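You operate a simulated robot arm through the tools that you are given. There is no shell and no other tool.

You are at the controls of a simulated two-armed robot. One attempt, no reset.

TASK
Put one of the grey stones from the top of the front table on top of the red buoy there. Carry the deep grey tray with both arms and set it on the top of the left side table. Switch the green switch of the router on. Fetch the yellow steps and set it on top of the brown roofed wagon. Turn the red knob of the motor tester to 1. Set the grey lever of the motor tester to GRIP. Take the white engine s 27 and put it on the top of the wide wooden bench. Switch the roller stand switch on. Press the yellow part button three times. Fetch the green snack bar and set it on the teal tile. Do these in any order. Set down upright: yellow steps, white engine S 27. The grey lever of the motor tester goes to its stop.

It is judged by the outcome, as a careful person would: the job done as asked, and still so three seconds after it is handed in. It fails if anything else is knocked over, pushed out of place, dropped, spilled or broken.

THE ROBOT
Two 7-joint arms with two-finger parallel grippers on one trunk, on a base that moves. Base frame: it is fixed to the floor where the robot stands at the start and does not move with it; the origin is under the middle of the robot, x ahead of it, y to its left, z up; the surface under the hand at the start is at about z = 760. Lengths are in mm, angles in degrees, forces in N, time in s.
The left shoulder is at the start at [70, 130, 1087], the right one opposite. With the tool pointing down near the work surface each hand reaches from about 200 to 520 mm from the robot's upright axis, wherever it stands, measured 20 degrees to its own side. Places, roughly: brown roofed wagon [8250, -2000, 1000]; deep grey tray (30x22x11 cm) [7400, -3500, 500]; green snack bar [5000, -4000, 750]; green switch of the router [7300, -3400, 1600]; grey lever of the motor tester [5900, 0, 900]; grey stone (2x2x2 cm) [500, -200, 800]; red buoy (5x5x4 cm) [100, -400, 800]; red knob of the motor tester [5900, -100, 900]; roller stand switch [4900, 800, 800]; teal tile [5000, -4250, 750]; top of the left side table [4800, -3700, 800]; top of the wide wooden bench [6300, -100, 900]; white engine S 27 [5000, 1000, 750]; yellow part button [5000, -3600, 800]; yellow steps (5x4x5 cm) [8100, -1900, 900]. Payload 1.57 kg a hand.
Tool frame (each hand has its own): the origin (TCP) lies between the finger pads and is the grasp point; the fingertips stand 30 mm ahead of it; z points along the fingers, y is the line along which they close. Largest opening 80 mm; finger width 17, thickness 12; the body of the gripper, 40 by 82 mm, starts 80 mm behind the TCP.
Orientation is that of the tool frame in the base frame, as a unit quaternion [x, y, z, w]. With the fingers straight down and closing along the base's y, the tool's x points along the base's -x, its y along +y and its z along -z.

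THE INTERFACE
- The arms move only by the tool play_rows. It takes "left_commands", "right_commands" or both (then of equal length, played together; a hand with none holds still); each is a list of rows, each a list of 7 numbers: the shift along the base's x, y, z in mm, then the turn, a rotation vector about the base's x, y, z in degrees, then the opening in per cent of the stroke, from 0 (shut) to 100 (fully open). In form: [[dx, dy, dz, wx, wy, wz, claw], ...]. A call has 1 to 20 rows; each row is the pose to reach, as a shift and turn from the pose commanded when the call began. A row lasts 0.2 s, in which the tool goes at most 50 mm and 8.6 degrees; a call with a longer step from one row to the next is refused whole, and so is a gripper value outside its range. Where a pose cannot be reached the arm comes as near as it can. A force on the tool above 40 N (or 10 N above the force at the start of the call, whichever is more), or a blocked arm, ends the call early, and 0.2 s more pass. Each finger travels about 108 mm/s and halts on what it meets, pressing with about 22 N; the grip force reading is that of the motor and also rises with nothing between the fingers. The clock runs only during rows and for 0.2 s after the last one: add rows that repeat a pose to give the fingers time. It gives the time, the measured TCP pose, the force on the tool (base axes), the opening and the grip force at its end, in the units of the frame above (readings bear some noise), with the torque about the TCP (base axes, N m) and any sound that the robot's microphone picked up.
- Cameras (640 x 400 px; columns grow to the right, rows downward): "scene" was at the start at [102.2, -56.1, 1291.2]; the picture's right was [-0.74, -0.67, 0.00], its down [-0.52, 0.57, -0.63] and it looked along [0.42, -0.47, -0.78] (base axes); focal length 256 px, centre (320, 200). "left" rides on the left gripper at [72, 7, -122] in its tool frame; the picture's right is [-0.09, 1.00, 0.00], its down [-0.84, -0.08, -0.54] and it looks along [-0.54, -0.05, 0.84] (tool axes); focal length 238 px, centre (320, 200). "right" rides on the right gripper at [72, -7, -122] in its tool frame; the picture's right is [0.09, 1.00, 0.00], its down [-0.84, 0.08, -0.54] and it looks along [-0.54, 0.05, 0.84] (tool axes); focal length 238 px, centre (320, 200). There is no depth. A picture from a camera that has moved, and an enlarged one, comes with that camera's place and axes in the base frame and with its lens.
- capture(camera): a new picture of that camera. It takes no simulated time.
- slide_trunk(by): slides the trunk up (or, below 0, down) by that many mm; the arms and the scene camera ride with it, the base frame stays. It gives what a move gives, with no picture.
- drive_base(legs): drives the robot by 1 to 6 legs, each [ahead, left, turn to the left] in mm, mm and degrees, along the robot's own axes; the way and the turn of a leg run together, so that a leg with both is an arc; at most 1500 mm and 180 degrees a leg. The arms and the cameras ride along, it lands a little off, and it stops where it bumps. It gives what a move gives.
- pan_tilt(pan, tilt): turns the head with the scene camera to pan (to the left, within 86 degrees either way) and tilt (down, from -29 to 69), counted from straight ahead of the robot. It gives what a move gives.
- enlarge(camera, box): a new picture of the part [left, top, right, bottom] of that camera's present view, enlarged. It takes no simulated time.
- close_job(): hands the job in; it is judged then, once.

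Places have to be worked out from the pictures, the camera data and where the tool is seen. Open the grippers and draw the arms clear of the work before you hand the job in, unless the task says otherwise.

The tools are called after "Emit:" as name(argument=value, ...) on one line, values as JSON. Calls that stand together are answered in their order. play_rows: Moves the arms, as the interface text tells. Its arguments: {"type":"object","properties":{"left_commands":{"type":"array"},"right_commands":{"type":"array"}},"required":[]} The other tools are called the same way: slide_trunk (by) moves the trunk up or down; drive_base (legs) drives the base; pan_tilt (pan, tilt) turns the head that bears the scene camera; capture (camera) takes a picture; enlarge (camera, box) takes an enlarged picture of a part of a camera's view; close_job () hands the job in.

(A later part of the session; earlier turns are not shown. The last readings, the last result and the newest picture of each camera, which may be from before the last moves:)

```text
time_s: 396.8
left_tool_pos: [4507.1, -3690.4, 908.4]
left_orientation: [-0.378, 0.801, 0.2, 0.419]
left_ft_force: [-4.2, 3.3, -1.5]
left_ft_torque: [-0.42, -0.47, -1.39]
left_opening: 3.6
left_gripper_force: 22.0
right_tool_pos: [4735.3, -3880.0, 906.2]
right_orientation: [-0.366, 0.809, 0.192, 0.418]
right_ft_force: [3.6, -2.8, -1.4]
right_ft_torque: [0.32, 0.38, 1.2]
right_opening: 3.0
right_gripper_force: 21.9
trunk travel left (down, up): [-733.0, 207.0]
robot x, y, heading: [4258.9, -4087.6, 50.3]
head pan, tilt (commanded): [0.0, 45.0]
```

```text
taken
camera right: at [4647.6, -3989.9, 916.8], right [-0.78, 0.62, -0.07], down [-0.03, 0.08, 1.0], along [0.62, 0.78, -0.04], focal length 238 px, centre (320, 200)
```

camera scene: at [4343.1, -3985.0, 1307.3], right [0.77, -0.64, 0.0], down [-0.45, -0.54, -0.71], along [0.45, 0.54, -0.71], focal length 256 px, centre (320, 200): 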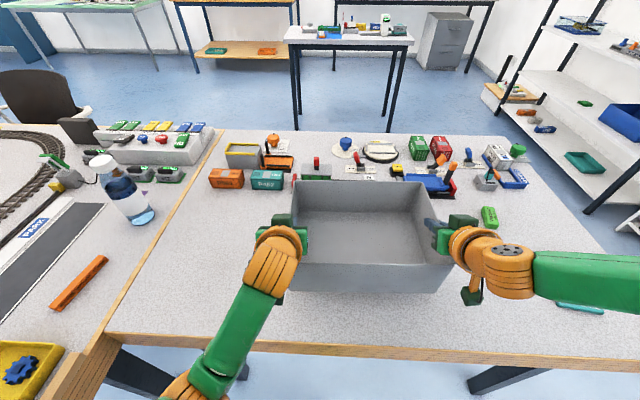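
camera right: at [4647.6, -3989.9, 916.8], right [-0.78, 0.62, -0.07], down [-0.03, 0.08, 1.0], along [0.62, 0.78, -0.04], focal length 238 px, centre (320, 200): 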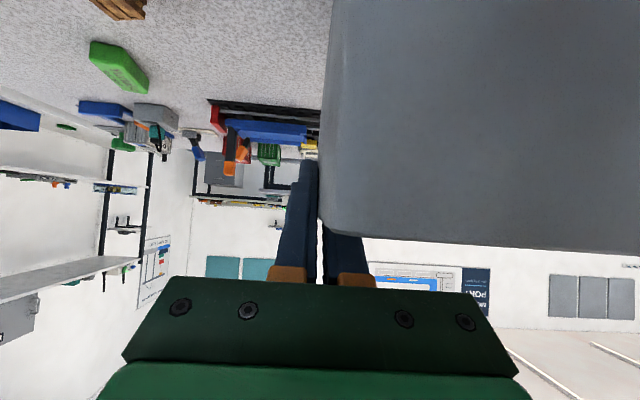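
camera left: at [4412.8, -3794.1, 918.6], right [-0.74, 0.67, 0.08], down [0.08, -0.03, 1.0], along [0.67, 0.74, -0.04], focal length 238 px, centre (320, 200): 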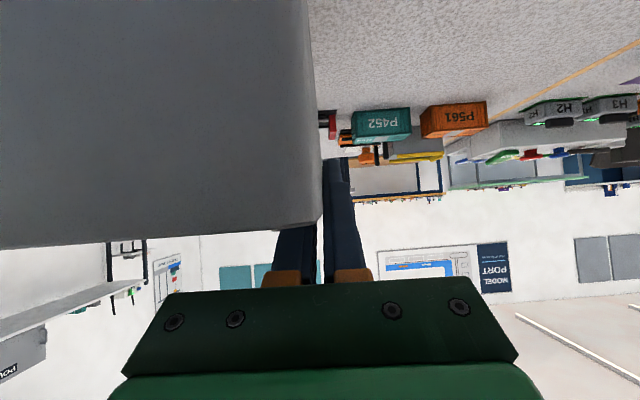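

The tray (bottom ≈ z 818) is clear of the wagons behind by ~120 mm. I lower 50 mm, then continue in small steps watching the vertical forces.

Emit:
slide_trunk(by=-50)

Emit:
slide_trunk(by=-4)

Emit:
slide_trunk(by=-3)

Emit:
capture(camera="right")

```text
time_s: 397.7
left_tool_pos: [4507.7, -3690.2, 857.7]
left_orientation: [-0.378, 0.801, 0.2, 0.419]
left_ft_force: [-3.7, 2.4, -0.7]
left_ft_torque: [-0.39, -0.45, -1.36]
left_opening: 3.2
left_gripper_force: 22.4
right_tool_pos: [4736.8, -3879.6, 855.8]
right_orientation: [-0.365, 0.81, 0.191, 0.418]
right_ft_force: [3.9, -2.2, -1.1]
right_ft_torque: [0.29, 0.37, 1.2]
right_opening: 3.0
right_gripper_force: 22.2
trunk travel left (down, up): [-683.0, 257.0]
robot x, y, heading: [4258.2, -4085.7, 50.2]
head pan, tilt (commanded): [0.0, 45.0]
```

```text
time_s: 398.3
left_tool_pos: [4507.2, -3690.0, 855.1]
left_orientation: [-0.377, 0.8, 0.199, 0.421]
left_ft_force: [-1.5, 5.0, 10.6]
left_ft_torque: [-0.76, -0.11, -1.3]
left_opening: 3.3
left_gripper_force: 21.7
right_tool_pos: [4735.3, -3881.7, 854.1]
right_orientation: [-0.365, 0.809, 0.191, 0.42]
right_ft_force: [8.6, 0.5, 11.3]
right_ft_torque: [-0.03, 0.71, 1.24]
right_opening: 3.0
right_gripper_force: 22.4
trunk travel left (down, up): [-679.0, 261.0]
robot x, y, heading: [4259.3, -4086.5, 50.2]
head pan, tilt (commanded): [0.0, 45.0]
```

```text
time_s: 398.8
left_tool_pos: [4506.4, -3691.1, 856.1]
left_orientation: [-0.378, 0.798, 0.201, 0.424]
left_ft_force: [4.0, 14.4, 33.8]
left_ft_torque: [-0.91, 0.04, -1.4]
left_opening: 3.5
left_gripper_force: 22.4
right_tool_pos: [4734.4, -3881.5, 852.5]
right_orientation: [-0.365, 0.809, 0.192, 0.419]
right_ft_force: [9.5, 1.3, 16.0]
right_ft_torque: [0.26, 0.52, 1.28]
right_opening: 3.2
right_gripper_force: 22.3
trunk travel left (down, up): [-676.0, 264.0]
robot x, y, heading: [4260.5, -4086.6, 50.2]
head pan, tilt (commanded): [0.0, 45.0]
```

```text
taken
camera right: at [4645.9, -3991.2, 861.9], right [-0.78, 0.62, -0.07], down [-0.03, 0.08, 1.0], along [0.62, 0.78, -0.04], focal length 238 px, centre (320, 200)
```

right: 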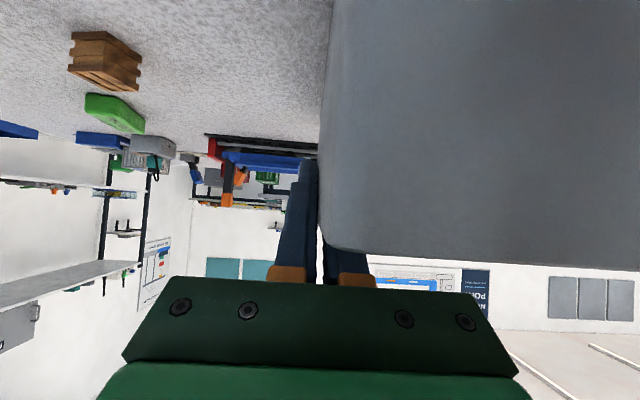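

The tray rests on the table (forces 34 and 16 N). I raise the trunk 3 mm to relieve it and open both grippers together.

Emit:
slide_trunk(by=3)

Emit:
play_rows(left_commands=[[0, 0, 0, 0, 0, 0, 15], [0, 0, 0, 0, 0, 0, 40], [0, 0, 0, 0, 0, 0, 70], [0, 0, 0, 0, 0, 0, 90], [0, 0, 0, 0, 0, 0, 90]], right_commands=[[0, 0, 0, 0, 0, 0, 15], [0, 0, 0, 0, 0, 0, 40], [0, 0, 0, 0, 0, 0, 70], [0, 0, 0, 0, 0, 0, 90], [0, 0, 0, 0, 0, 0, 90]])

Emit:
capture(camera="scene")

Emit:
capture(camera="left")

Emit:
capture(camera="right")

```text
time_s: 399.3
left_tool_pos: [4504.8, -3691.0, 855.9]
left_orientation: [-0.379, 0.8, 0.201, 0.42]
left_ft_force: [-3.4, 8.7, 25.0]
left_ft_torque: [-0.56, -0.38, -1.45]
left_opening: 3.8
left_gripper_force: 21.8
right_tool_pos: [4732.5, -3882.9, 851.6]
right_orientation: [-0.365, 0.81, 0.191, 0.417]
right_ft_force: [5.0, -2.1, -2.6]
right_ft_torque: [-0.04, 0.59, 1.09]
right_opening: 2.8
right_gripper_force: 21.9
trunk travel left (down, up): [-679.0, 261.0]
robot x, y, heading: [4257.8, -4080.8, 50.2]
head pan, tilt (commanded): [0.0, 45.0]
```

```text
time_s: 400.5
left_tool_pos: [4507.3, -3690.0, 854.8]
left_orientation: [-0.379, 0.801, 0.2, 0.418]
left_ft_force: [-0.1, 0.5, 0.3]
left_ft_torque: [-0.01, 0.02, 0.03]
left_opening: 72.0
left_gripper_force: 0.2
right_tool_pos: [4734.7, -3880.3, 852.1]
right_orientation: [-0.365, 0.81, 0.19, 0.418]
right_ft_force: [0.4, -1.2, 1.0]
right_ft_torque: [-0.02, -0.03, 0.0]
right_opening: 72.1
right_gripper_force: 0.1
trunk travel left (down, up): [-679.0, 261.0]
robot x, y, heading: [4258.4, -4084.8, 50.0]
head pan, tilt (commanded): [0.0, 45.0]
```

```text
taken
camera scene: at [4343.0, -3985.3, 1253.3], right [0.77, -0.64, 0.0], down [-0.45, -0.54, -0.71], along [0.45, 0.54, -0.71], focal length 256 px, centre (320, 200)
```

scene: 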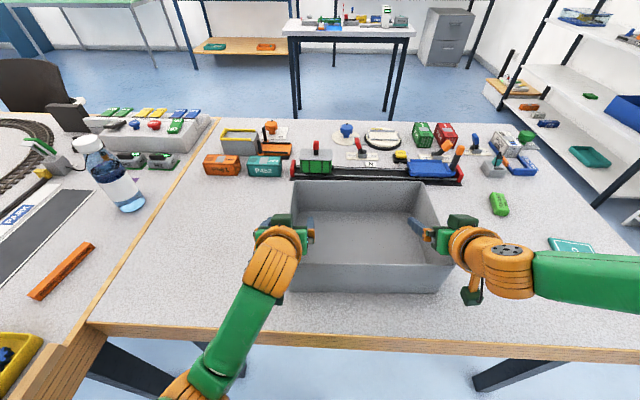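

```text
taken
camera left: at [4412.7, -3794.3, 864.7], right [-0.74, 0.67, 0.08], down [0.08, -0.03, 1.0], along [0.67, 0.74, -0.04], focal length 238 px, centre (320, 200)
```

left: 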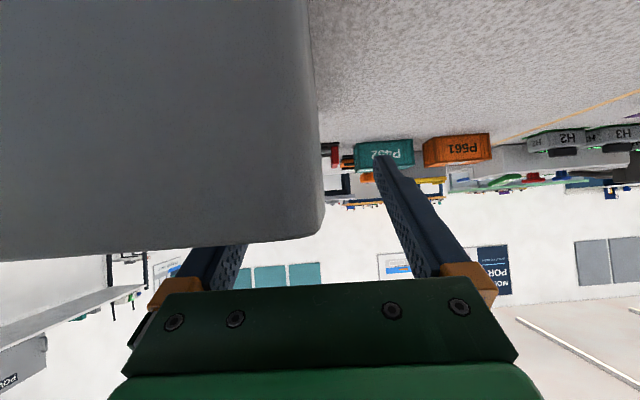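

```text
taken
camera right: at [4647.5, -3990.0, 862.9], right [-0.78, 0.62, -0.07], down [-0.03, 0.08, 1.0], along [0.62, 0.78, -0.04], focal length 238 px, centre (320, 200)
```

right: 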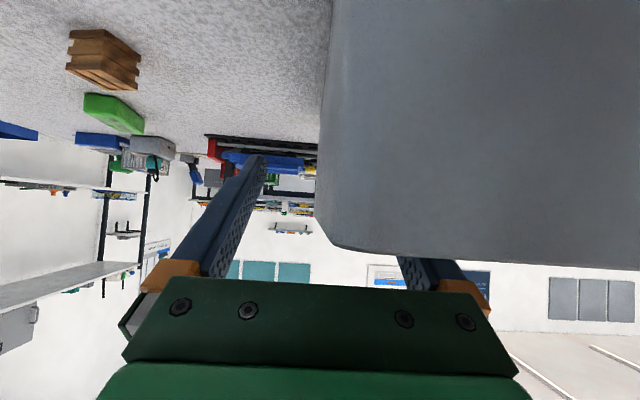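

The tray stands on the table. I raise the trunk 90 mm to lift the fingers clear and back away 300 mm.

Emit:
slide_trunk(by=90)

Emit:
drive_base(legs=[[-280, 0, 0]])

Emit:
capture(camera="scene")

```text
time_s: 401.8
left_tool_pos: [4507.0, -3691.0, 944.3]
left_orientation: [-0.379, 0.801, 0.2, 0.418]
left_ft_force: [1.0, 0.7, -0.5]
left_ft_torque: [-0.02, 0.02, 0.02]
left_opening: 72.2
left_gripper_force: 0.2
right_tool_pos: [4733.7, -3880.8, 943.1]
right_orientation: [-0.365, 0.809, 0.191, 0.419]
right_ft_force: [-0.1, 0.5, 0.0]
right_ft_torque: [-0.02, -0.01, 0.01]
right_opening: 71.9
right_gripper_force: 0.1
trunk travel left (down, up): [-769.0, 171.0]
robot x, y, heading: [4258.4, -4087.5, 50.2]
head pan, tilt (commanded): [0.0, 45.0]
```

```text
time_s: 403.7
left_tool_pos: [4331.7, -3898.5, 943.2]
left_orientation: [-0.382, 0.799, 0.202, 0.418]
left_ft_force: [-0.9, 0.0, -0.2]
left_ft_torque: [0.01, 0.0, -0.02]
left_opening: 72.1
left_gripper_force: 0.1
right_tool_pos: [4561.5, -4087.4, 941.8]
right_orientation: [-0.368, 0.809, 0.192, 0.417]
right_ft_force: [0.4, 0.3, -0.4]
right_ft_torque: [-0.02, 0.0, 0.01]
right_opening: 72.1
right_gripper_force: 0.0
trunk travel left (down, up): [-769.0, 171.0]
robot x, y, heading: [4081.7, -4296.3, 50.8]
head pan, tilt (commanded): [0.0, 45.0]
```

```text
taken
camera scene: at [4169.7, -4193.6, 1343.1], right [0.77, -0.63, 0.0], down [-0.45, -0.55, -0.71], along [0.45, 0.55, -0.71], focal length 256 px, centre (320, 200)
```

scene: 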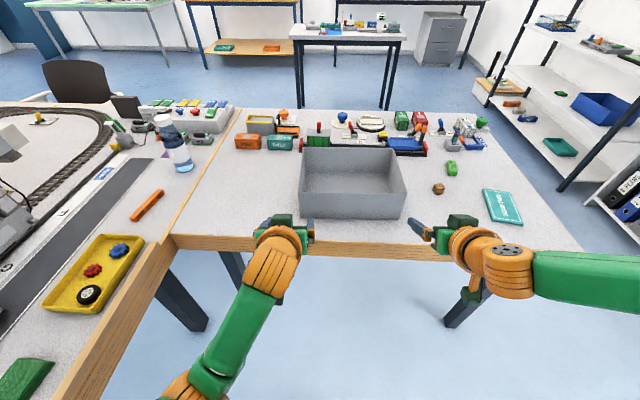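

The tray is set. Next the snack bar and tile, which lie to the right: I bring both hands back to pointing down, drawn in a little and higher.

Emit:
play_rows(left_commands=[[-8, -10, 10, -5.3, 4.4, 0, 80], [-16, -19, 20, -10.7, 8.7, 0, 70], [-24, -29, 35, -16, 13.1, 0, 60], [-32, -38, 50, -21.3, 17.4, 0, 50], [-40, -48, 65, -26.6, 21.8, 0, 50], [-48, -58, 80, -32, 26.1, 0, 50], [-56, -67, 95, -37.3, 30.5, 0, 50], [-63, -77, 110, -42.6, 34.8, 0, 50], [-63, -77, 110, -42.6, 34.8, 0, 50]], right_commands=[[-8, -10, 10, -5.2, 4.5, 0, 80], [-16, -19, 20, -10.4, 9, 0, 70], [-24, -29, 35, -15.6, 13.5, 0, 60], [-32, -38, 50, -20.8, 18, 0, 60], [-40, -48, 65, -25.9, 22.6, 0, 60], [-48, -58, 80, -31.1, 27.1, 0, 60], [-56, -67, 95, -36.3, 31.6, 0, 60], [-63, -77, 110, -41.5, 36.1, 0, 60], [-63, -77, 110, -41.5, 36.1, 0, 60]])

Emit:
drive_base(legs=[[0, -330, -2]])

Emit:
pan_tilt(pan=-10, tilt=40)

Emit:
capture(camera="scene")

Emit:
capture(camera="right")

```text
time_s: 405.7
left_tool_pos: [4331.5, -3937.9, 1074.1]
left_orientation: [-0.429, 0.903, 0.004, 0.002]
left_ft_force: [0.3, -0.2, -0.1]
left_ft_torque: [0.04, 0.01, 0.0]
left_opening: 39.9
left_gripper_force: 0.0
left hand out of reach, approached as far as the arm can: row 3, 4, 5, 6, 7, 8, 9
right_tool_pos: [4495.8, -4165.2, 1054.1]
right_orientation: [-0.414, 0.91, 0.001, -0.004]
right_ft_force: [0.4, 0.9, 0.3]
right_ft_torque: [-0.01, 0.03, 0.0]
right_opening: 48.1
right_gripper_force: 0.2
trunk travel left (down, up): [-769.0, 171.0]
robot x, y, heading: [4085.6, -4296.7, 50.4]
head pan, tilt (commanded): [0.0, 45.0]
```

```text
time_s: 407.9
left_tool_pos: [4597.8, -4161.6, 1074.8]
left_orientation: [-0.412, 0.911, 0.004, 0.001]
left_ft_force: [0.3, 0.0, 0.7]
left_ft_torque: [-0.02, 0.01, 0.02]
left_opening: 39.8
left_gripper_force: 0.1
right_tool_pos: [4755.1, -4394.3, 1053.3]
right_orientation: [-0.397, 0.918, 0.001, -0.003]
right_ft_force: [0.0, 1.0, -0.2]
right_ft_torque: [-0.04, -0.01, -0.01]
right_opening: 47.8
right_gripper_force: 0.1
trunk travel left (down, up): [-769.0, 171.0]
robot x, y, heading: [4341.4, -4514.1, 48.5]
head pan, tilt (commanded): [0.0, 45.0]
```

```text
time_s: 408.6
left_tool_pos: [4599.7, -4163.0, 1075.0]
left_orientation: [-0.412, 0.911, 0.004, 0.0]
left_ft_force: [-0.7, 0.0, 0.5]
left_ft_torque: [-0.01, 0.02, -0.02]
left_opening: 40.0
left_gripper_force: 0.1
right_tool_pos: [4756.1, -4396.5, 1053.4]
right_orientation: [-0.396, 0.918, 0.001, -0.003]
right_ft_force: [0.6, -0.5, 0.6]
right_ft_torque: [0.02, -0.01, -0.02]
right_opening: 48.2
right_gripper_force: 0.1
trunk travel left (down, up): [-769.0, 171.0]
robot x, y, heading: [4336.3, -4515.5, 48.7]
head pan, tilt (commanded): [-10.0, 40.0]
```

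```text
taken
camera scene: at [4440.2, -4423.1, 1350.5], right [0.62, -0.78, 0.0], down [-0.5, -0.4, -0.77], along [0.6, 0.48, -0.64], focal length 256 px, centre (320, 200)
```

scene: 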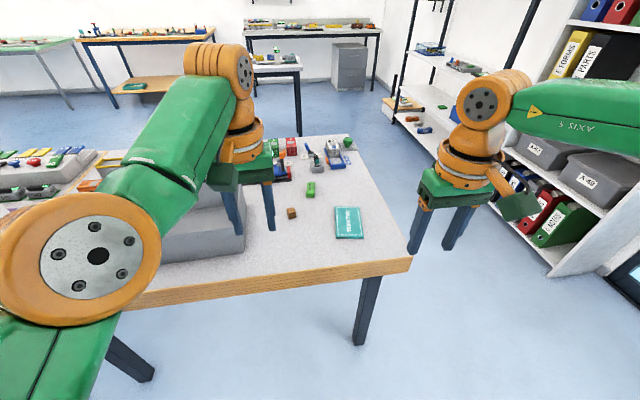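

```text
taken
camera right: at [4713.0, -4451.5, 1174.4], right [-0.79, 0.61, 0.01], down [0.52, 0.66, 0.54], along [0.33, 0.43, -0.84], focal length 238 px, centre (320, 200)
```

right: 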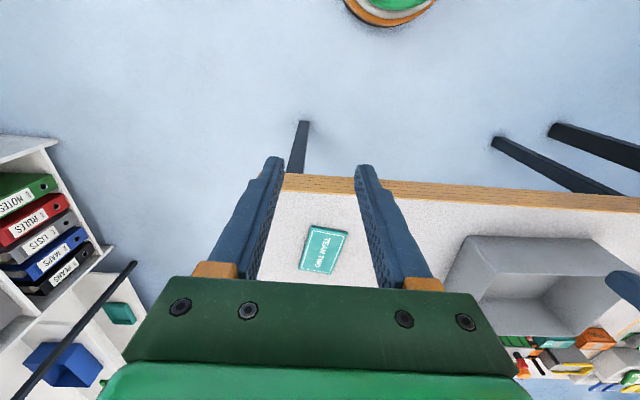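

Tile ≈ [4962,-4122], snack bar ≈ [5020,-3916]. I move ahead 405 mm and 40 mm left so that both lie within the right arm's reach.

Emit:
drive_base(legs=[[0, 40, 0], [405, 0, 0]])

Emit:
capture(camera="right")

Emit:
capture(camera="scene")

```text
time_s: 411.6
left_tool_pos: [4835.1, -3837.1, 1075.0]
left_orientation: [-0.412, 0.911, 0.003, 0.0]
left_ft_force: [-0.4, 0.6, -0.5]
left_ft_torque: [0.0, -0.03, 0.01]
left_opening: 40.2
left_gripper_force: 0.0
right_tool_pos: [4992.0, -4069.5, 1053.5]
right_orientation: [-0.396, 0.918, 0.001, -0.003]
right_ft_force: [0.3, -0.6, -0.7]
right_ft_torque: [0.02, 0.0, -0.02]
right_opening: 48.1
right_gripper_force: 0.1
trunk travel left (down, up): [-769.0, 171.0]
robot x, y, heading: [4574.4, -4187.9, 48.4]
head pan, tilt (commanded): [-10.0, 40.0]
```

```text
taken
camera right: at [4948.0, -4126.0, 1174.9], right [-0.79, 0.62, 0.0], down [0.52, 0.66, 0.54], along [0.33, 0.43, -0.84], focal length 238 px, centre (320, 200)
```

right: 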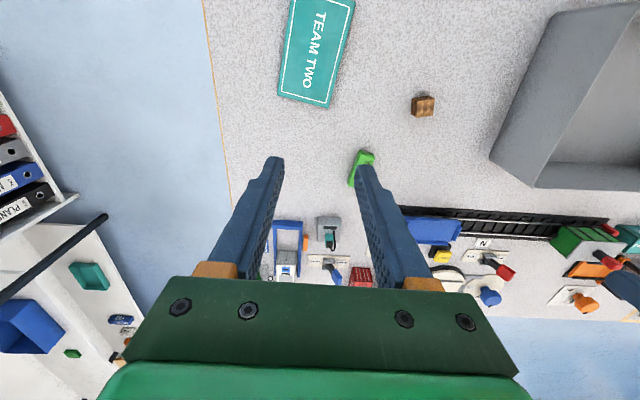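

```text
taken
camera scene: at [4675.1, -4097.2, 1350.7], right [0.62, -0.78, 0.0], down [-0.5, -0.4, -0.77], along [0.6, 0.48, -0.64], focal length 256 px, centre (320, 200)
```

scene: 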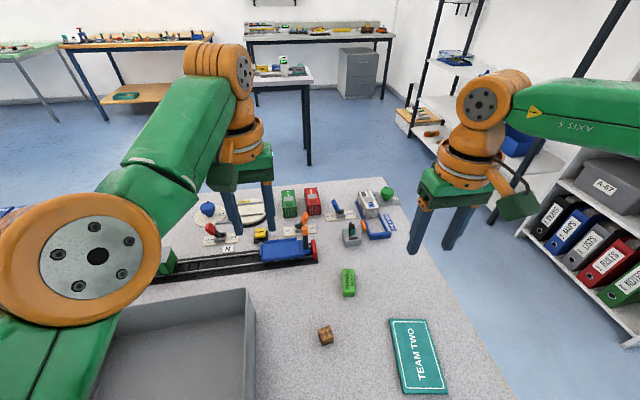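

Both the snack bar and tile are in view; I enlarge them for position and orientation.

Emit:
enlarge(camera="right", box=[250, 0, 450, 200])

Emit:
enlarge(camera="scene", box=[300, 250, 460, 400])

```text
2.00 times, centred on (350, 100) of right
camera zoom: at [4948.0, -4126.0, 1174.9], right [-0.79, 0.62, 0.0], down [0.52, 0.66, 0.54], along [0.33, 0.43, -0.84], focal length 477 px, centre (260, 400)
```

zoom: 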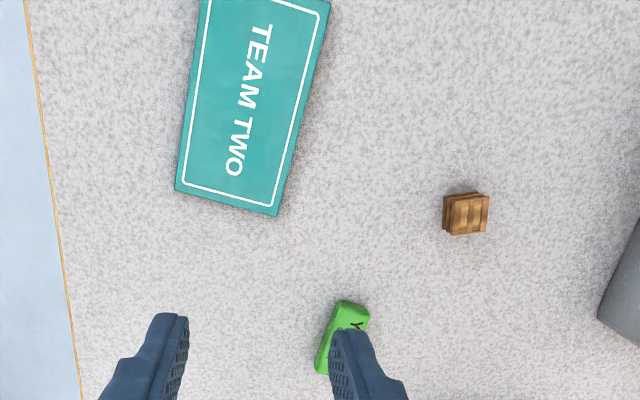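

```text
2.67 times, centred on (380, 325) of scene
camera zoom: at [4675.1, -4097.2, 1350.7], right [0.62, -0.78, 0.0], down [-0.5, -0.4, -0.77], along [0.6, 0.48, -0.64], focal length 681 px, centre (160, -133)
```

zoom: 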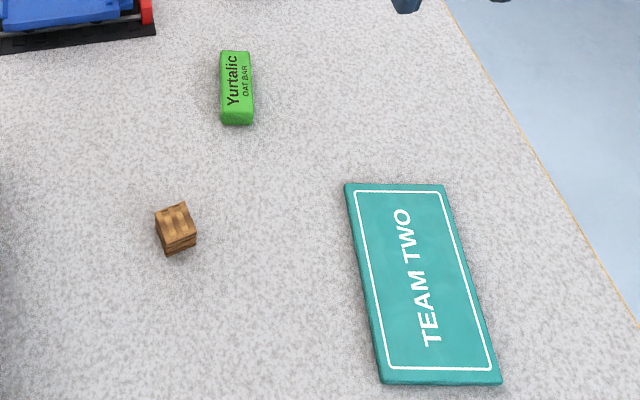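

The tile is 139×85 mm centred at [4957,-4125], axis ≈37.7°; the bar is ≈65×31 mm centred at [5004,-3927.5], axis ≈37°. I shift the base 37 mm ahead and 50 mm left for reach.

Emit:
drive_base(legs=[[37, 50, 0]])

Emit:
capture(camera="right")

```text
time_s: 412.5
left_tool_pos: [4824.4, -3782.1, 1075.8]
left_orientation: [-0.411, 0.912, 0.006, 0.001]
left_ft_force: [0.2, -1.0, 0.4]
left_ft_torque: [0.04, 0.03, 0.01]
left_opening: 40.1
left_gripper_force: 0.0
right_tool_pos: [4979.0, -4015.7, 1053.2]
right_orientation: [-0.395, 0.919, 0.004, -0.003]
right_ft_force: [0.3, -0.6, -0.6]
right_ft_torque: [0.03, 0.02, 0.0]
right_opening: 48.0
right_gripper_force: 0.0
trunk travel left (down, up): [-769.0, 171.0]
robot x, y, heading: [4561.9, -4128.5, 48.6]
head pan, tilt (commanded): [-10.0, 40.0]
```

```text
taken
camera right: at [4937.1, -4071.8, 1174.4], right [-0.79, 0.62, 0.01], down [0.52, 0.66, 0.54], along [0.33, 0.43, -0.84], focal length 238 px, centre (320, 200)
```

right: 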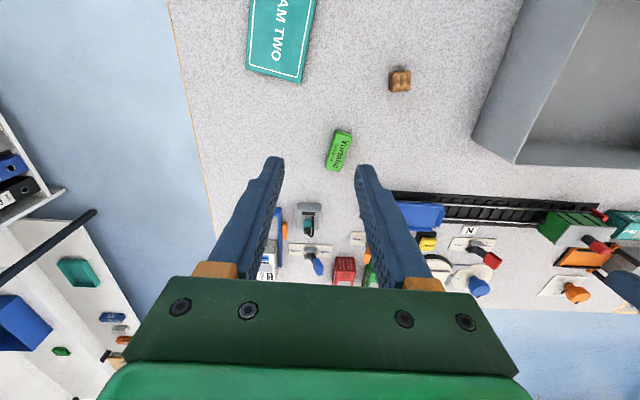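

The bar is confirmed at [5005.6,-3928.5]. I move above it with yaw -9.5° to z≈860.

Emit:
play_rows(right_commands=[[5, 17, -35, 0, 0, -3, 60], [10, 35, -70, 0, 0, -6, 60], [15, 53, -105, 0, 0, -9.5, 60], [20, 70, -140, 0, 0, -9.5, 60], [26, 87.7, -175, 0, 0, -9.5, 60], [26, 87.7, -193, 0, 0, -9.5, 60], [26, 87.7, -193, 0, 0, -9.5, 60]])

Emit:
enlarge(camera="right", box=[240, 80, 400, 200])

```text
time_s: 414.1
left_tool_pos: [4823.8, -3778.0, 1074.3]
left_orientation: [-0.41, 0.912, 0.004, 0.0]
left_ft_force: [0.1, -0.6, 0.0]
left_ft_torque: [0.0, -0.02, 0.01]
left_opening: 40.0
left_gripper_force: 0.0
right_tool_pos: [4997.6, -3962.6, 882.8]
right_orientation: [-0.318, 0.948, 0.002, -0.001]
right_ft_force: [-0.2, -0.7, 0.0]
right_ft_torque: [0.04, -0.01, -0.03]
right_opening: 48.1
right_gripper_force: 0.1
right hand out of reach, approached as far as the arm can: row 4, 5, 6, 7
trunk travel left (down, up): [-769.0, 171.0]
robot x, y, heading: [4562.0, -4128.8, 48.7]
head pan, tilt (commanded): [-10.0, 40.0]
```

```text
3.33 times, centred on (320, 140) of right
camera zoom: at [4943.6, -4009.7, 1003.4], right [-0.67, 0.74, 0.01], down [0.62, 0.57, 0.54], along [0.39, 0.37, -0.84], focal length 794 px, centre (320, 400)
```

zoom: 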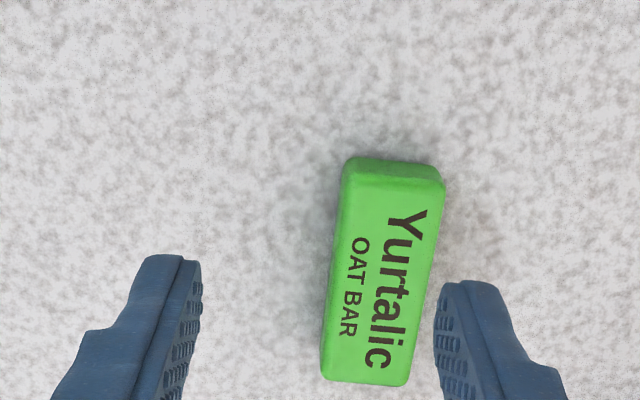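

The reach is limited because the shoulders are a bit high. I lower the trunk 60 mm and then reach forward again.

Emit:
slide_trunk(by=-60)

Emit:
play_rows(right_commands=[[3, 11, 0, 0, 0, 0, 60], [6, 22, 0, 0, 0, 0, 60], [8, 34, 0, 0, 0, 0, 60], [8, 34, 0, 0, 0, 0, 60]])

Emit:
enlarge(camera="right", box=[240, 80, 400, 200])

```text
time_s: 415.1
left_tool_pos: [4822.8, -3778.2, 1014.8]
left_orientation: [-0.411, 0.912, 0.004, 0.001]
left_ft_force: [0.5, -0.1, -0.1]
left_ft_torque: [0.01, 0.02, 0.0]
left_opening: 39.7
left_gripper_force: 0.0
right_tool_pos: [4996.1, -3961.5, 822.9]
right_orientation: [-0.318, 0.948, 0.002, -0.002]
right_ft_force: [-0.6, 1.0, -0.1]
right_ft_torque: [0.03, 0.01, -0.01]
right_opening: 47.9
right_gripper_force: 0.0
trunk travel left (down, up): [-709.0, 231.0]
robot x, y, heading: [4556.9, -4129.9, 48.6]
head pan, tilt (commanded): [-10.0, 40.0]
```

```text
time_s: 416.1
left_tool_pos: [4822.7, -3776.3, 1014.4]
left_orientation: [-0.41, 0.912, 0.004, 0.0]
left_ft_force: [0.1, -0.2, -0.1]
left_ft_torque: [0.04, -0.02, 0.02]
left_opening: 40.0
left_gripper_force: 0.0
right_tool_pos: [4996.3, -3953.6, 836.6]
right_orientation: [-0.318, 0.948, 0.002, -0.002]
right_ft_force: [0.2, -1.4, -0.6]
right_ft_torque: [-0.02, 0.01, 0.0]
right_opening: 48.2
right_gripper_force: 0.1
right hand out of reach, approached as far as the arm can: row 1, 2, 3, 4
trunk travel left (down, up): [-709.0, 231.0]
robot x, y, heading: [4563.9, -4122.6, 48.3]
head pan, tilt (commanded): [-10.0, 40.0]
```

```text
3.33 times, centred on (320, 140) of right
camera zoom: at [4942.7, -4001.9, 957.9], right [-0.67, 0.74, 0.01], down [0.62, 0.56, 0.54], along [0.4, 0.37, -0.84], focal length 794 px, centre (320, 400)
```

zoom: 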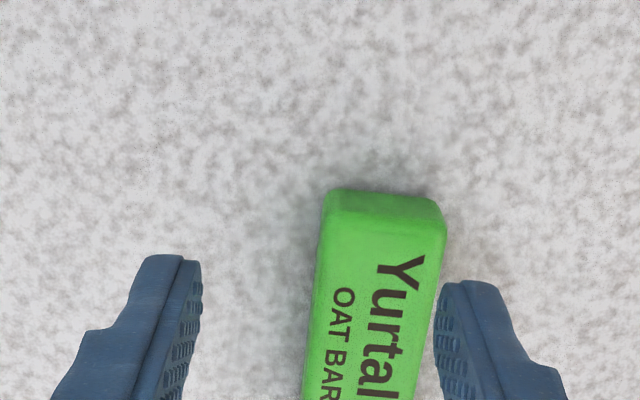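

Still about 25 mm short. Tilting the hand 18° forward about its closing axis gains reach while keeping the pads parallel to the bar's sides; I tilt and move over the bar.

Emit:
play_rows(right_commands=[[0, 0, 4, 3.6, -4.8, 0, 60], [0, 0, 4, 7.2, -9.6, 0, 60], [2, 6, 4, 10.8, -14.4, 0, 60], [4, 12, 4, 10.8, -14.4, 0, 60], [6, 18, 4, 10.8, -14.4, 0, 60], [7.5, 25, 4, 10.8, -14.4, 0, 60], [7.5, 25, 4, 10.8, -14.4, 0, 60]])

Emit:
capture(camera="right")

```text
time_s: 417.7
left_tool_pos: [4825.1, -3777.6, 1013.9]
left_orientation: [-0.411, 0.912, 0.003, 0.001]
left_ft_force: [0.7, 0.4, 0.3]
left_ft_torque: [0.02, -0.01, 0.0]
left_opening: 39.9
left_gripper_force: 0.1
right_tool_pos: [5003.2, -3930.4, 842.4]
right_orientation: [-0.315, 0.936, 0.051, 0.147]
right_ft_force: [1.1, -0.4, 0.7]
right_ft_torque: [0.0, -0.02, 0.01]
right_opening: 48.0
right_gripper_force: 0.1
trunk travel left (down, up): [-709.0, 231.0]
robot x, y, heading: [4561.6, -4126.8, 48.5]
head pan, tilt (commanded): [-10.0, 40.0]
```

```text
taken
camera right: at [4923.5, -3999.0, 936.1], right [-0.67, 0.74, -0.02], down [0.46, 0.44, 0.77], along [0.58, 0.51, -0.64], focal length 238 px, centre (320, 200)
```

right: 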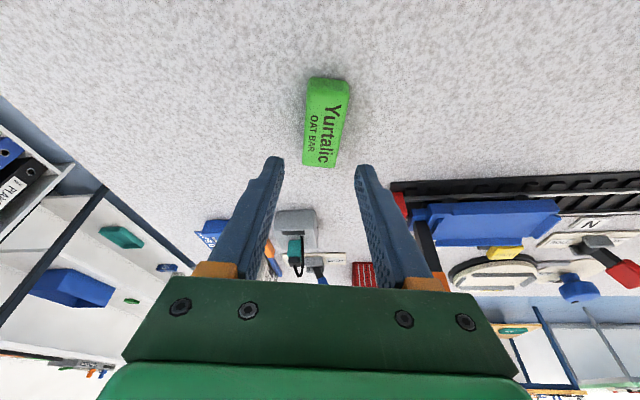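

With the tilt the TCP reaches the bar (centre ≈ [5003.6,-3925.7]). I correct by [0.3,4.6] and descend to z≈803.

Emit:
play_rows(right_commands=[[0.3, 4.6, -10, 0, 0, 0, 60], [0.3, 4.6, -22, 0, 0, 0, 60], [0.3, 4.6, -34, 0, 0, 0, 60], [0.3, 4.6, -39, 0, 0, 0, 60], [0.3, 4.6, -39, 0, 0, 0, 60]])

Emit:
capture(camera="right")

Emit:
enlarge(camera="scene", box=[260, 180, 420, 320])

```text
time_s: 418.9
left_tool_pos: [4823.1, -3777.7, 1014.8]
left_orientation: [-0.41, 0.912, 0.003, 0.001]
left_ft_force: [-1.1, -0.2, 0.3]
left_ft_torque: [0.03, 0.04, 0.03]
left_opening: 40.1
left_gripper_force: 0.1
right_tool_pos: [5003.2, -3932.3, 806.6]
right_orientation: [-0.315, 0.936, 0.052, 0.146]
right_ft_force: [-0.4, 0.0, -0.4]
right_ft_torque: [-0.04, -0.02, 0.0]
right_opening: 47.7
right_gripper_force: 0.1
right hand out of reach, approached as far as the arm can: row 3, 4, 5
trunk travel left (down, up): [-709.0, 231.0]
robot x, y, heading: [4560.4, -4127.3, 48.5]
head pan, tilt (commanded): [-10.0, 40.0]
```

```text
taken
camera right: at [4922.5, -4000.5, 900.4], right [-0.67, 0.74, -0.02], down [0.46, 0.44, 0.77], along [0.58, 0.51, -0.63], focal length 238 px, centre (320, 200)
```

right: 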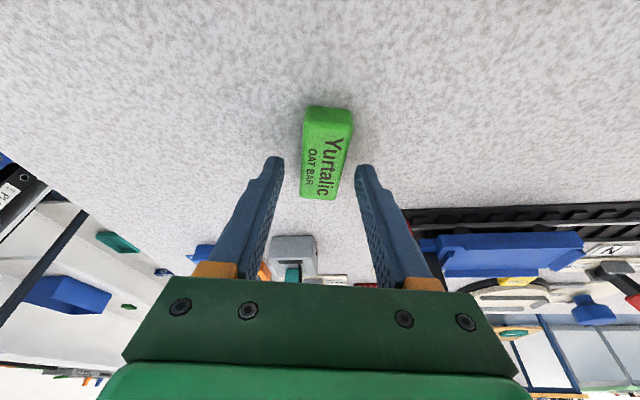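

```text
2.86 times, centred on (340, 250) of scene
camera zoom: at [4663.2, -4036.6, 1290.5], right [0.62, -0.78, 0.0], down [-0.5, -0.4, -0.77], along [0.6, 0.48, -0.64], focal length 730 px, centre (263, 57)
```

zoom: 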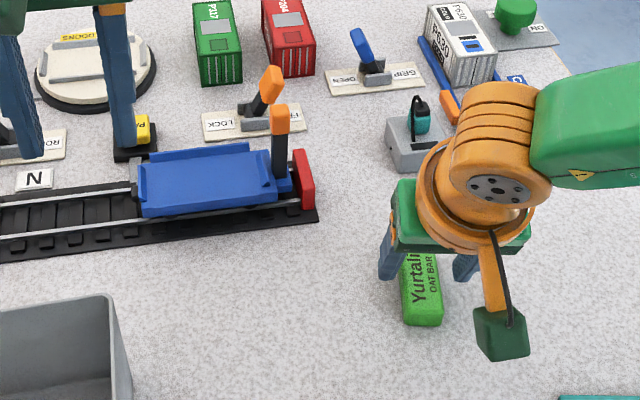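

The arm stops at z≈807; I use the trunk for the last 6 mm and then close on the bar.

Emit:
slide_trunk(by=-6)

Emit:
play_rows(right_commands=[[0, 0, 0, 0, 0, 0, 50], [0, 0, 0, 0, 0, 0, 40], [0, 0, 0, 0, 0, 0, 30], [0, 0, 0, 0, 0, 0, 28], [0, 0, 0, 0, 0, 0, 28]])

Emit:
capture(camera="right")

```text
time_s: 419.5
left_tool_pos: [4822.3, -3777.6, 1008.6]
left_orientation: [-0.41, 0.912, 0.004, 0.001]
left_ft_force: [0.3, 0.2, 0.3]
left_ft_torque: [-0.03, 0.03, 0.0]
left_opening: 40.2
left_gripper_force: 0.0
right_tool_pos: [5001.7, -3931.8, 800.9]
right_orientation: [-0.314, 0.937, 0.051, 0.146]
right_ft_force: [0.9, -0.1, -0.5]
right_ft_torque: [-0.01, -0.03, 0.0]
right_opening: 48.2
right_gripper_force: 0.1
trunk travel left (down, up): [-703.0, 237.0]
robot x, y, heading: [4561.5, -4130.9, 48.5]
head pan, tilt (commanded): [-10.0, 40.0]
```

```text
time_s: 420.7
left_tool_pos: [4822.0, -3777.0, 1007.9]
left_orientation: [-0.411, 0.912, 0.004, 0.0]
left_ft_force: [0.7, -0.8, -0.3]
left_ft_torque: [0.0, -0.01, -0.01]
left_opening: 40.0
left_gripper_force: 0.1
right_tool_pos: [5002.2, -3931.9, 800.9]
right_orientation: [-0.315, 0.936, 0.051, 0.146]
right_ft_force: [0.8, 0.0, -0.1]
right_ft_torque: [0.0, 0.02, 0.04]
right_opening: 28.9
right_gripper_force: 22.4
trunk travel left (down, up): [-703.0, 237.0]
robot x, y, heading: [4562.3, -4126.1, 48.3]
head pan, tilt (commanded): [-10.0, 40.0]
```

```text
taken
camera right: at [4922.5, -4000.5, 894.5], right [-0.67, 0.74, -0.02], down [0.46, 0.44, 0.77], along [0.58, 0.51, -0.63], focal length 238 px, centre (320, 200)
```

right: 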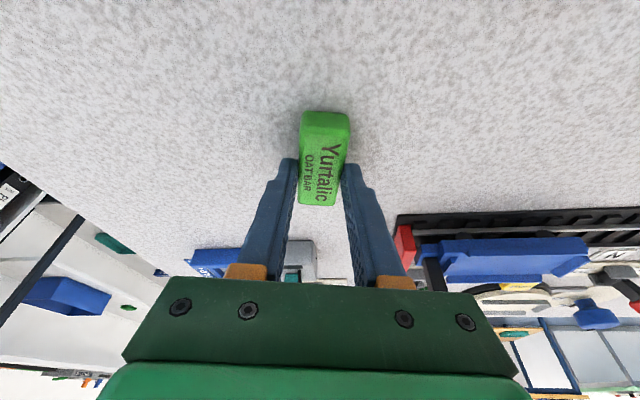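

The bar is held (28.9 mm). I lift it 60 mm with the trunk and carry it over the tile's centre.

Emit:
slide_trunk(by=60)

Emit:
play_rows(right_commands=[[-8, -33, 0, 0, 0, 0, 28], [-16, -66, 0, 0, 0, 0, 28], [-24, -99, 0, 0, 0, 0, 28], [-32, -132, 0, 0, 0, 0, 28], [-40, -166, 0, 0, 0, 0, 28], [-46.6, -199, 0, 0, 0, 0, 28], [-46.6, -199, 0, 0, 0, 0, 28]])

Emit:
capture(camera="right")

Emit:
capture(camera="scene")

```text
time_s: 421.7
left_tool_pos: [4824.9, -3777.0, 1068.4]
left_orientation: [-0.411, 0.912, 0.004, 0.0]
left_ft_force: [0.2, 0.2, 0.4]
left_ft_torque: [0.02, -0.04, 0.03]
left_opening: 40.0
left_gripper_force: 0.1
right_tool_pos: [5002.3, -3932.1, 861.9]
right_orientation: [-0.314, 0.937, 0.052, 0.146]
right_ft_force: [0.2, -0.2, 0.0]
right_ft_torque: [0.0, 0.03, 0.0]
right_opening: 28.7
right_gripper_force: 22.2
trunk travel left (down, up): [-763.0, 177.0]
robot x, y, heading: [4558.8, -4127.3, 48.1]
head pan, tilt (commanded): [-10.0, 40.0]
```

```text
time_s: 423.3
left_tool_pos: [4824.4, -3776.9, 1068.4]
left_orientation: [-0.411, 0.912, 0.004, 0.001]
left_ft_force: [0.1, 0.0, -0.1]
left_ft_torque: [0.03, -0.01, 0.01]
left_opening: 40.2
left_gripper_force: 0.0
right_tool_pos: [4955.8, -4126.6, 859.3]
right_orientation: [-0.315, 0.936, 0.051, 0.146]
right_ft_force: [0.0, 0.2, -0.8]
right_ft_torque: [0.01, 0.0, -0.01]
right_opening: 29.1
right_gripper_force: 21.9
trunk travel left (down, up): [-763.0, 177.0]
robot x, y, heading: [4563.7, -4127.9, 48.5]
head pan, tilt (commanded): [-10.0, 40.0]
```

```text
taken
camera right: at [4876.8, -4195.0, 951.4], right [-0.67, 0.74, -0.02], down [0.46, 0.44, 0.77], along [0.58, 0.51, -0.63], focal length 238 px, centre (320, 200)
```

right: 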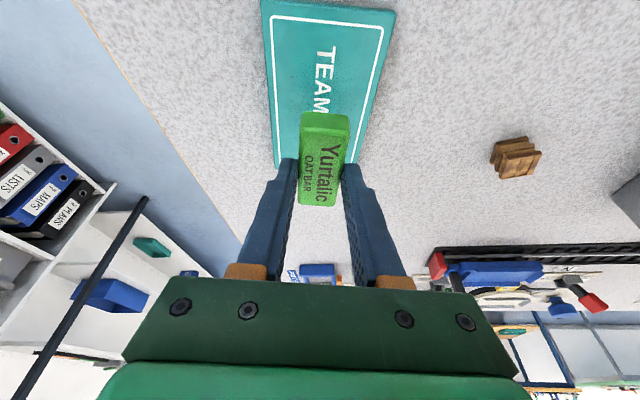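

```text
taken
camera scene: at [4663.4, -4036.1, 1344.5], right [0.62, -0.78, 0.0], down [-0.5, -0.4, -0.77], along [0.6, 0.48, -0.64], focal length 256 px, centre (320, 200)
```

scene: 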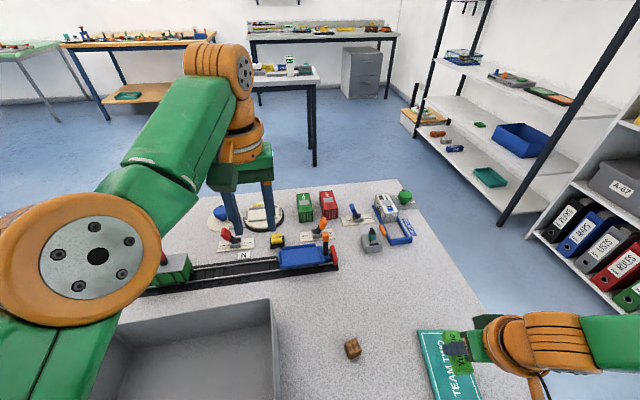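

The bar hangs over the tile's centre (bar ≈ [4957,-4120], tile centre [4957.5,-4125]). I shift 4 mm and lower with the trunk until it touches.

Emit:
play_rows(right_commands=[[0, -4, 0, 0, 0, 0, 28], [0, -4, 0, 0, 0, 0, 28]])

Emit:
slide_trunk(by=-44)

Emit:
slide_trunk(by=-4)

Emit:
enlarge(camera="right", box=[220, 40, 420, 240])

```text
time_s: 423.9
left_tool_pos: [4821.7, -3777.9, 1068.5]
left_orientation: [-0.411, 0.912, 0.004, 0.0]
left_ft_force: [-0.2, -0.3, -1.1]
left_ft_torque: [-0.01, 0.01, 0.03]
left_opening: 40.0
left_gripper_force: 0.1
right_tool_pos: [4955.8, -4132.2, 859.1]
right_orientation: [-0.314, 0.937, 0.052, 0.146]
right_ft_force: [-0.2, 1.0, 0.0]
right_ft_torque: [0.0, -0.03, -0.03]
right_opening: 28.6
right_gripper_force: 21.8
trunk travel left (down, up): [-763.0, 177.0]
robot x, y, heading: [4562.5, -4125.5, 48.2]
head pan, tilt (commanded): [-10.0, 40.0]
```

```text
time_s: 424.8
left_tool_pos: [4823.8, -3777.2, 1024.3]
left_orientation: [-0.41, 0.912, 0.004, 0.0]
left_ft_force: [0.6, 0.3, 0.0]
left_ft_torque: [-0.03, 0.01, 0.03]
left_opening: 40.1
left_gripper_force: 0.0
right_tool_pos: [4956.1, -4131.8, 814.7]
right_orientation: [-0.315, 0.936, 0.052, 0.146]
right_ft_force: [-0.4, 0.5, -0.3]
right_ft_torque: [0.0, -0.03, -0.03]
right_opening: 29.2
right_gripper_force: 21.6
trunk travel left (down, up): [-719.0, 221.0]
robot x, y, heading: [4563.0, -4132.9, 48.5]
head pan, tilt (commanded): [-10.0, 40.0]
```

```text
time_s: 425.3
left_tool_pos: [4822.4, -3776.9, 1020.4]
left_orientation: [-0.411, 0.912, 0.004, 0.0]
left_ft_force: [0.5, -0.1, 0.4]
left_ft_torque: [-0.01, -0.01, -0.04]
left_opening: 39.9
left_gripper_force: 0.1
right_tool_pos: [4955.1, -4131.3, 811.6]
right_orientation: [-0.315, 0.936, 0.052, 0.146]
right_ft_force: [0.7, -1.3, 4.7]
right_ft_torque: [-0.11, 0.08, -0.02]
right_opening: 29.0
right_gripper_force: 22.3
trunk travel left (down, up): [-715.0, 225.0]
robot x, y, heading: [4564.5, -4129.8, 48.2]
head pan, tilt (commanded): [-10.0, 40.0]
```

```text
2.00 times, centred on (320, 140) of right
camera zoom: at [4876.3, -4200.4, 904.1], right [-0.67, 0.74, -0.02], down [0.46, 0.44, 0.77], along [0.58, 0.51, -0.63], focal length 477 px, centre (320, 320)
```

zoom: 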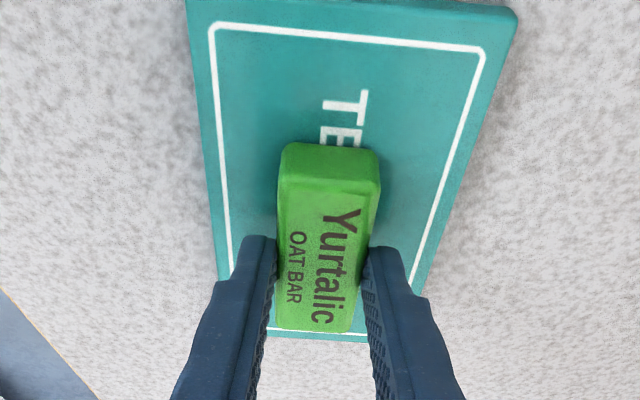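

The bar rests on the tile, well inside its outline (≈38 and 28 mm margins lengthwise). I open the gripper and lift away with the trunk.

Emit:
play_rows(right_commands=[[0, 0, 0.5, 0, 0, 0, 35], [0, 0, 0.5, 0, 0, 0, 42], [0, 0, 0.5, 0, 0, 0, 52], [0, 0, 0.5, 0, 0, 0, 60], [0, 0, 0.5, 0, 0, 0, 60]])

Emit:
slide_trunk(by=90)

Emit:
capture(camera="right")

Emit:
capture(camera="scene")

```text
time_s: 426.5
left_tool_pos: [4823.6, -3776.7, 1020.8]
left_orientation: [-0.411, 0.912, 0.004, 0.001]
left_ft_force: [0.2, -0.3, 0.7]
left_ft_torque: [0.0, 0.01, 0.05]
left_opening: 39.9
left_gripper_force: 0.0
right_tool_pos: [4957.2, -4132.8, 810.8]
right_orientation: [-0.315, 0.936, 0.052, 0.146]
right_ft_force: [1.2, 0.4, 0.0]
right_ft_torque: [0.0, -0.01, 0.02]
right_opening: 48.0
right_gripper_force: 0.1
trunk travel left (down, up): [-715.0, 225.0]
robot x, y, heading: [4563.5, -4126.5, 48.4]
head pan, tilt (commanded): [-10.0, 40.0]
```

```text
time_s: 427.7
left_tool_pos: [4822.6, -3778.3, 1110.2]
left_orientation: [-0.411, 0.912, 0.004, 0.0]
left_ft_force: [0.0, -1.6, 0.0]
left_ft_torque: [0.02, -0.01, -0.02]
left_opening: 39.8
left_gripper_force: 0.0
right_tool_pos: [4956.0, -4132.9, 900.9]
right_orientation: [-0.314, 0.937, 0.052, 0.146]
right_ft_force: [0.4, -0.4, 0.1]
right_ft_torque: [0.01, -0.03, -0.01]
right_opening: 48.4
right_gripper_force: 0.1
trunk travel left (down, up): [-805.0, 135.0]
robot x, y, heading: [4562.1, -4125.7, 48.2]
head pan, tilt (commanded): [-10.0, 40.0]
```

```text
taken
camera right: at [4876.8, -4200.8, 994.0], right [-0.67, 0.74, -0.02], down [0.46, 0.44, 0.77], along [0.58, 0.51, -0.63], focal length 238 px, centre (320, 200)
```

right: 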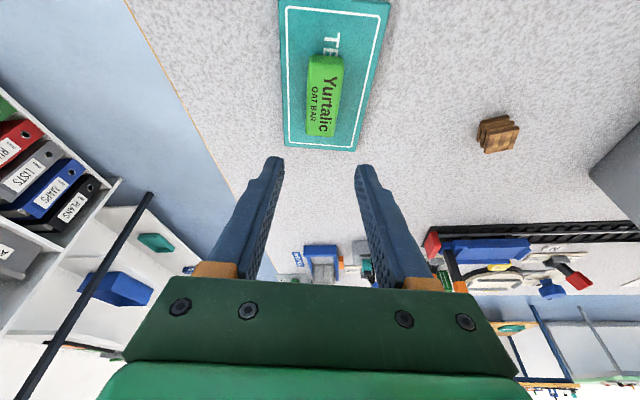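

```text
taken
camera scene: at [4663.2, -4036.7, 1386.5], right [0.62, -0.78, 0.0], down [-0.5, -0.4, -0.77], along [0.6, 0.48, -0.64], focal length 256 px, centre (320, 200)
```

scene: 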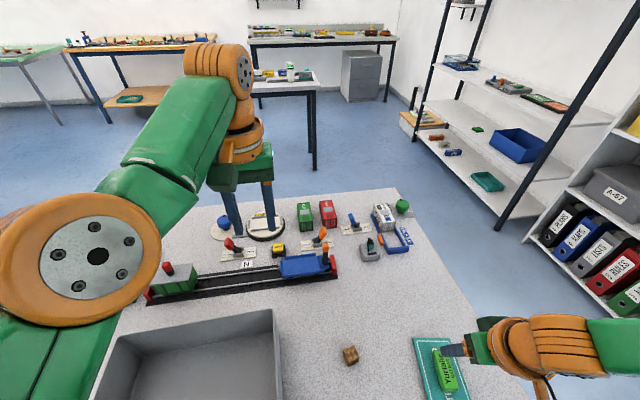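

The snack bar lies on the tile. I straighten the right hand and raise it, then drive around the table's N end to its other long side for the yellow button.

Emit:
play_rows(right_commands=[[0, 0, 25, 0, 0, 0, 60], [0, 0, 60, -3.6, 4.8, 0, 50], [0, 0, 95, -7.2, 9.6, 0, 50], [0, 0, 130, -10.8, 14.4, 0, 50], [0, 0, 150, -10.8, 14.4, 5, 50], [0, 0, 160, -10.8, 14.4, 9, 50]])

Emit:
drive_base(legs=[[-320, 0, 0], [0, -950, 0]])

Emit:
pan_tilt(pan=0, tilt=25)

Emit:
capture(camera="scene")

```text
time_s: 429.1
left_tool_pos: [4822.2, -3777.2, 1110.7]
left_orientation: [-0.411, 0.912, 0.004, 0.0]
left_ft_force: [-0.3, 0.1, 0.1]
left_ft_torque: [0.01, -0.03, 0.0]
left_opening: 40.2
left_gripper_force: 0.0
right_tool_pos: [4955.3, -4132.9, 1060.4]
right_orientation: [-0.391, 0.92, 0.014, -0.007]
right_ft_force: [-0.4, -0.2, -0.1]
right_ft_torque: [-0.02, 0.01, 0.01]
right_opening: 39.8
right_gripper_force: 0.0
right hand out of reach, approached as far as the arm can: row 1
trunk travel left (down, up): [-805.0, 135.0]
robot x, y, heading: [4563.8, -4129.5, 48.3]
head pan, tilt (commanded): [-10.0, 40.0]
```

```text
time_s: 435.8
left_tool_pos: [5321.6, -4651.1, 1110.7]
left_orientation: [-0.407, 0.913, 0.003, 0.001]
left_ft_force: [0.1, -0.7, 0.3]
left_ft_torque: [0.0, 0.01, 0.02]
left_opening: 40.0
left_gripper_force: 0.2
right_tool_pos: [5451.8, -5007.5, 1060.2]
right_orientation: [-0.386, 0.922, 0.013, -0.006]
right_ft_force: [0.5, -0.4, 0.3]
right_ft_torque: [-0.01, 0.01, 0.02]
right_opening: 39.9
right_gripper_force: 0.1
trunk travel left (down, up): [-805.0, 135.0]
robot x, y, heading: [5058.9, -4994.9, 47.9]
head pan, tilt (commanded): [-10.0, 40.0]
```

```text
time_s: 436.6
left_tool_pos: [5323.6, -4651.4, 1110.7]
left_orientation: [-0.407, 0.914, 0.004, 0.0]
left_ft_force: [-0.6, 0.2, 0.0]
left_ft_torque: [0.01, 0.0, 0.02]
left_opening: 40.0
left_gripper_force: 0.1
right_tool_pos: [5452.8, -5008.2, 1060.7]
right_orientation: [-0.386, 0.923, 0.015, -0.008]
right_ft_force: [-0.8, 0.7, 0.1]
right_ft_torque: [0.02, -0.01, 0.01]
right_opening: 40.0
right_gripper_force: 0.1
trunk travel left (down, up): [-805.0, 135.0]
robot x, y, heading: [5059.6, -4995.1, 47.9]
head pan, tilt (commanded): [0.0, 25.0]
```

```text
taken
camera scene: at [5155.1, -4893.4, 1409.8], right [0.74, -0.67, 0.0], down [-0.28, -0.31, -0.91], along [0.61, 0.67, -0.42], focal length 256 px, centre (320, 200)
```

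scene: 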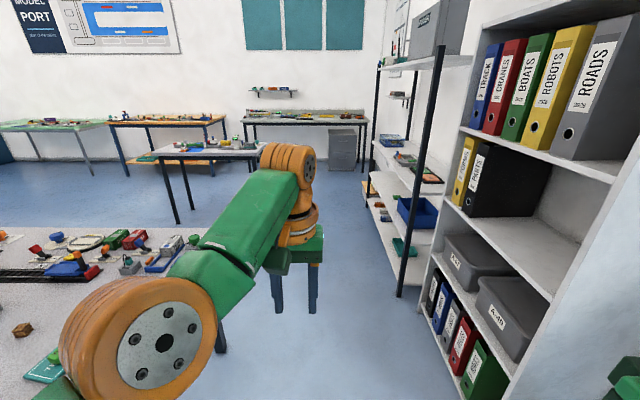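

The aisle to +E is free with ~100 mm to the bookcase; I keep a little more distance, drive 1650 mm ahead, then turn around to face the table's +E side.

Emit:
drive_base(legs=[[0, 70, 0.4], [1450, 0, 0], [250, 0, 0], [0, 0, 90], [0, 0, 90]])

Emit:
pan_tilt(pan=-20, tilt=30)

Emit:
capture(camera="scene")

```text
time_s: 453.3
left_tool_pos: [5842.4, -4012.9, 1110.3]
left_orientation: [0.916, 0.4, 0.0, 0.004]
left_ft_force: [0.5, 0.0, 0.6]
left_ft_torque: [0.02, -0.04, 0.0]
left_opening: 40.1
left_gripper_force: 0.0
right_tool_pos: [5718.0, -3654.9, 1061.1]
right_orientation: [0.924, 0.381, 0.007, 0.014]
right_ft_force: [0.4, 0.6, -0.6]
right_ft_torque: [0.02, 0.02, 0.02]
right_opening: 40.3
right_gripper_force: 0.1
trunk travel left (down, up): [-805.0, 135.0]
robot x, y, heading: [6110.2, -3667.5, -133.2]
head pan, tilt (commanded): [0.0, 25.0]
```

```text
time_s: 454.2
left_tool_pos: [5844.7, -4012.1, 1110.4]
left_orientation: [0.916, 0.401, -0.001, 0.004]
left_ft_force: [0.1, -0.2, -0.1]
left_ft_torque: [0.01, -0.01, 0.0]
left_opening: 39.9
left_gripper_force: 0.1
right_tool_pos: [5718.7, -3654.9, 1059.6]
right_orientation: [0.924, 0.381, 0.007, 0.014]
right_ft_force: [0.7, -1.6, -0.4]
right_ft_torque: [0.0, 0.0, 0.0]
right_opening: 39.8
right_gripper_force: 0.1
trunk travel left (down, up): [-805.0, 135.0]
robot x, y, heading: [6112.8, -3668.0, -132.7]
head pan, tilt (commanded): [-20.0, 30.0]
```

```text
taken
camera scene: at [5998.1, -3746.5, 1401.9], right [-0.46, 0.89, 0.0], down [0.44, 0.23, -0.87], along [-0.77, -0.4, -0.5], focal length 256 px, centre (320, 200)
```

scene: 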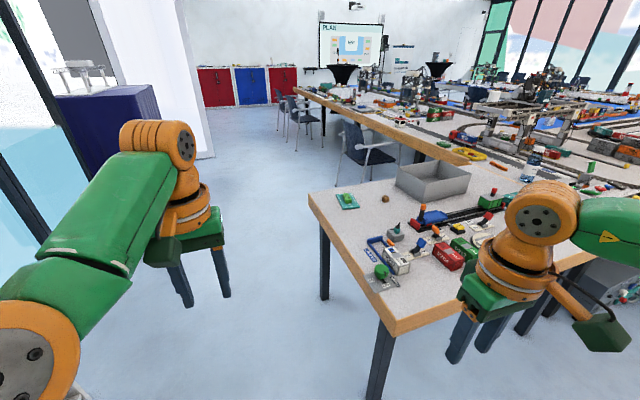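

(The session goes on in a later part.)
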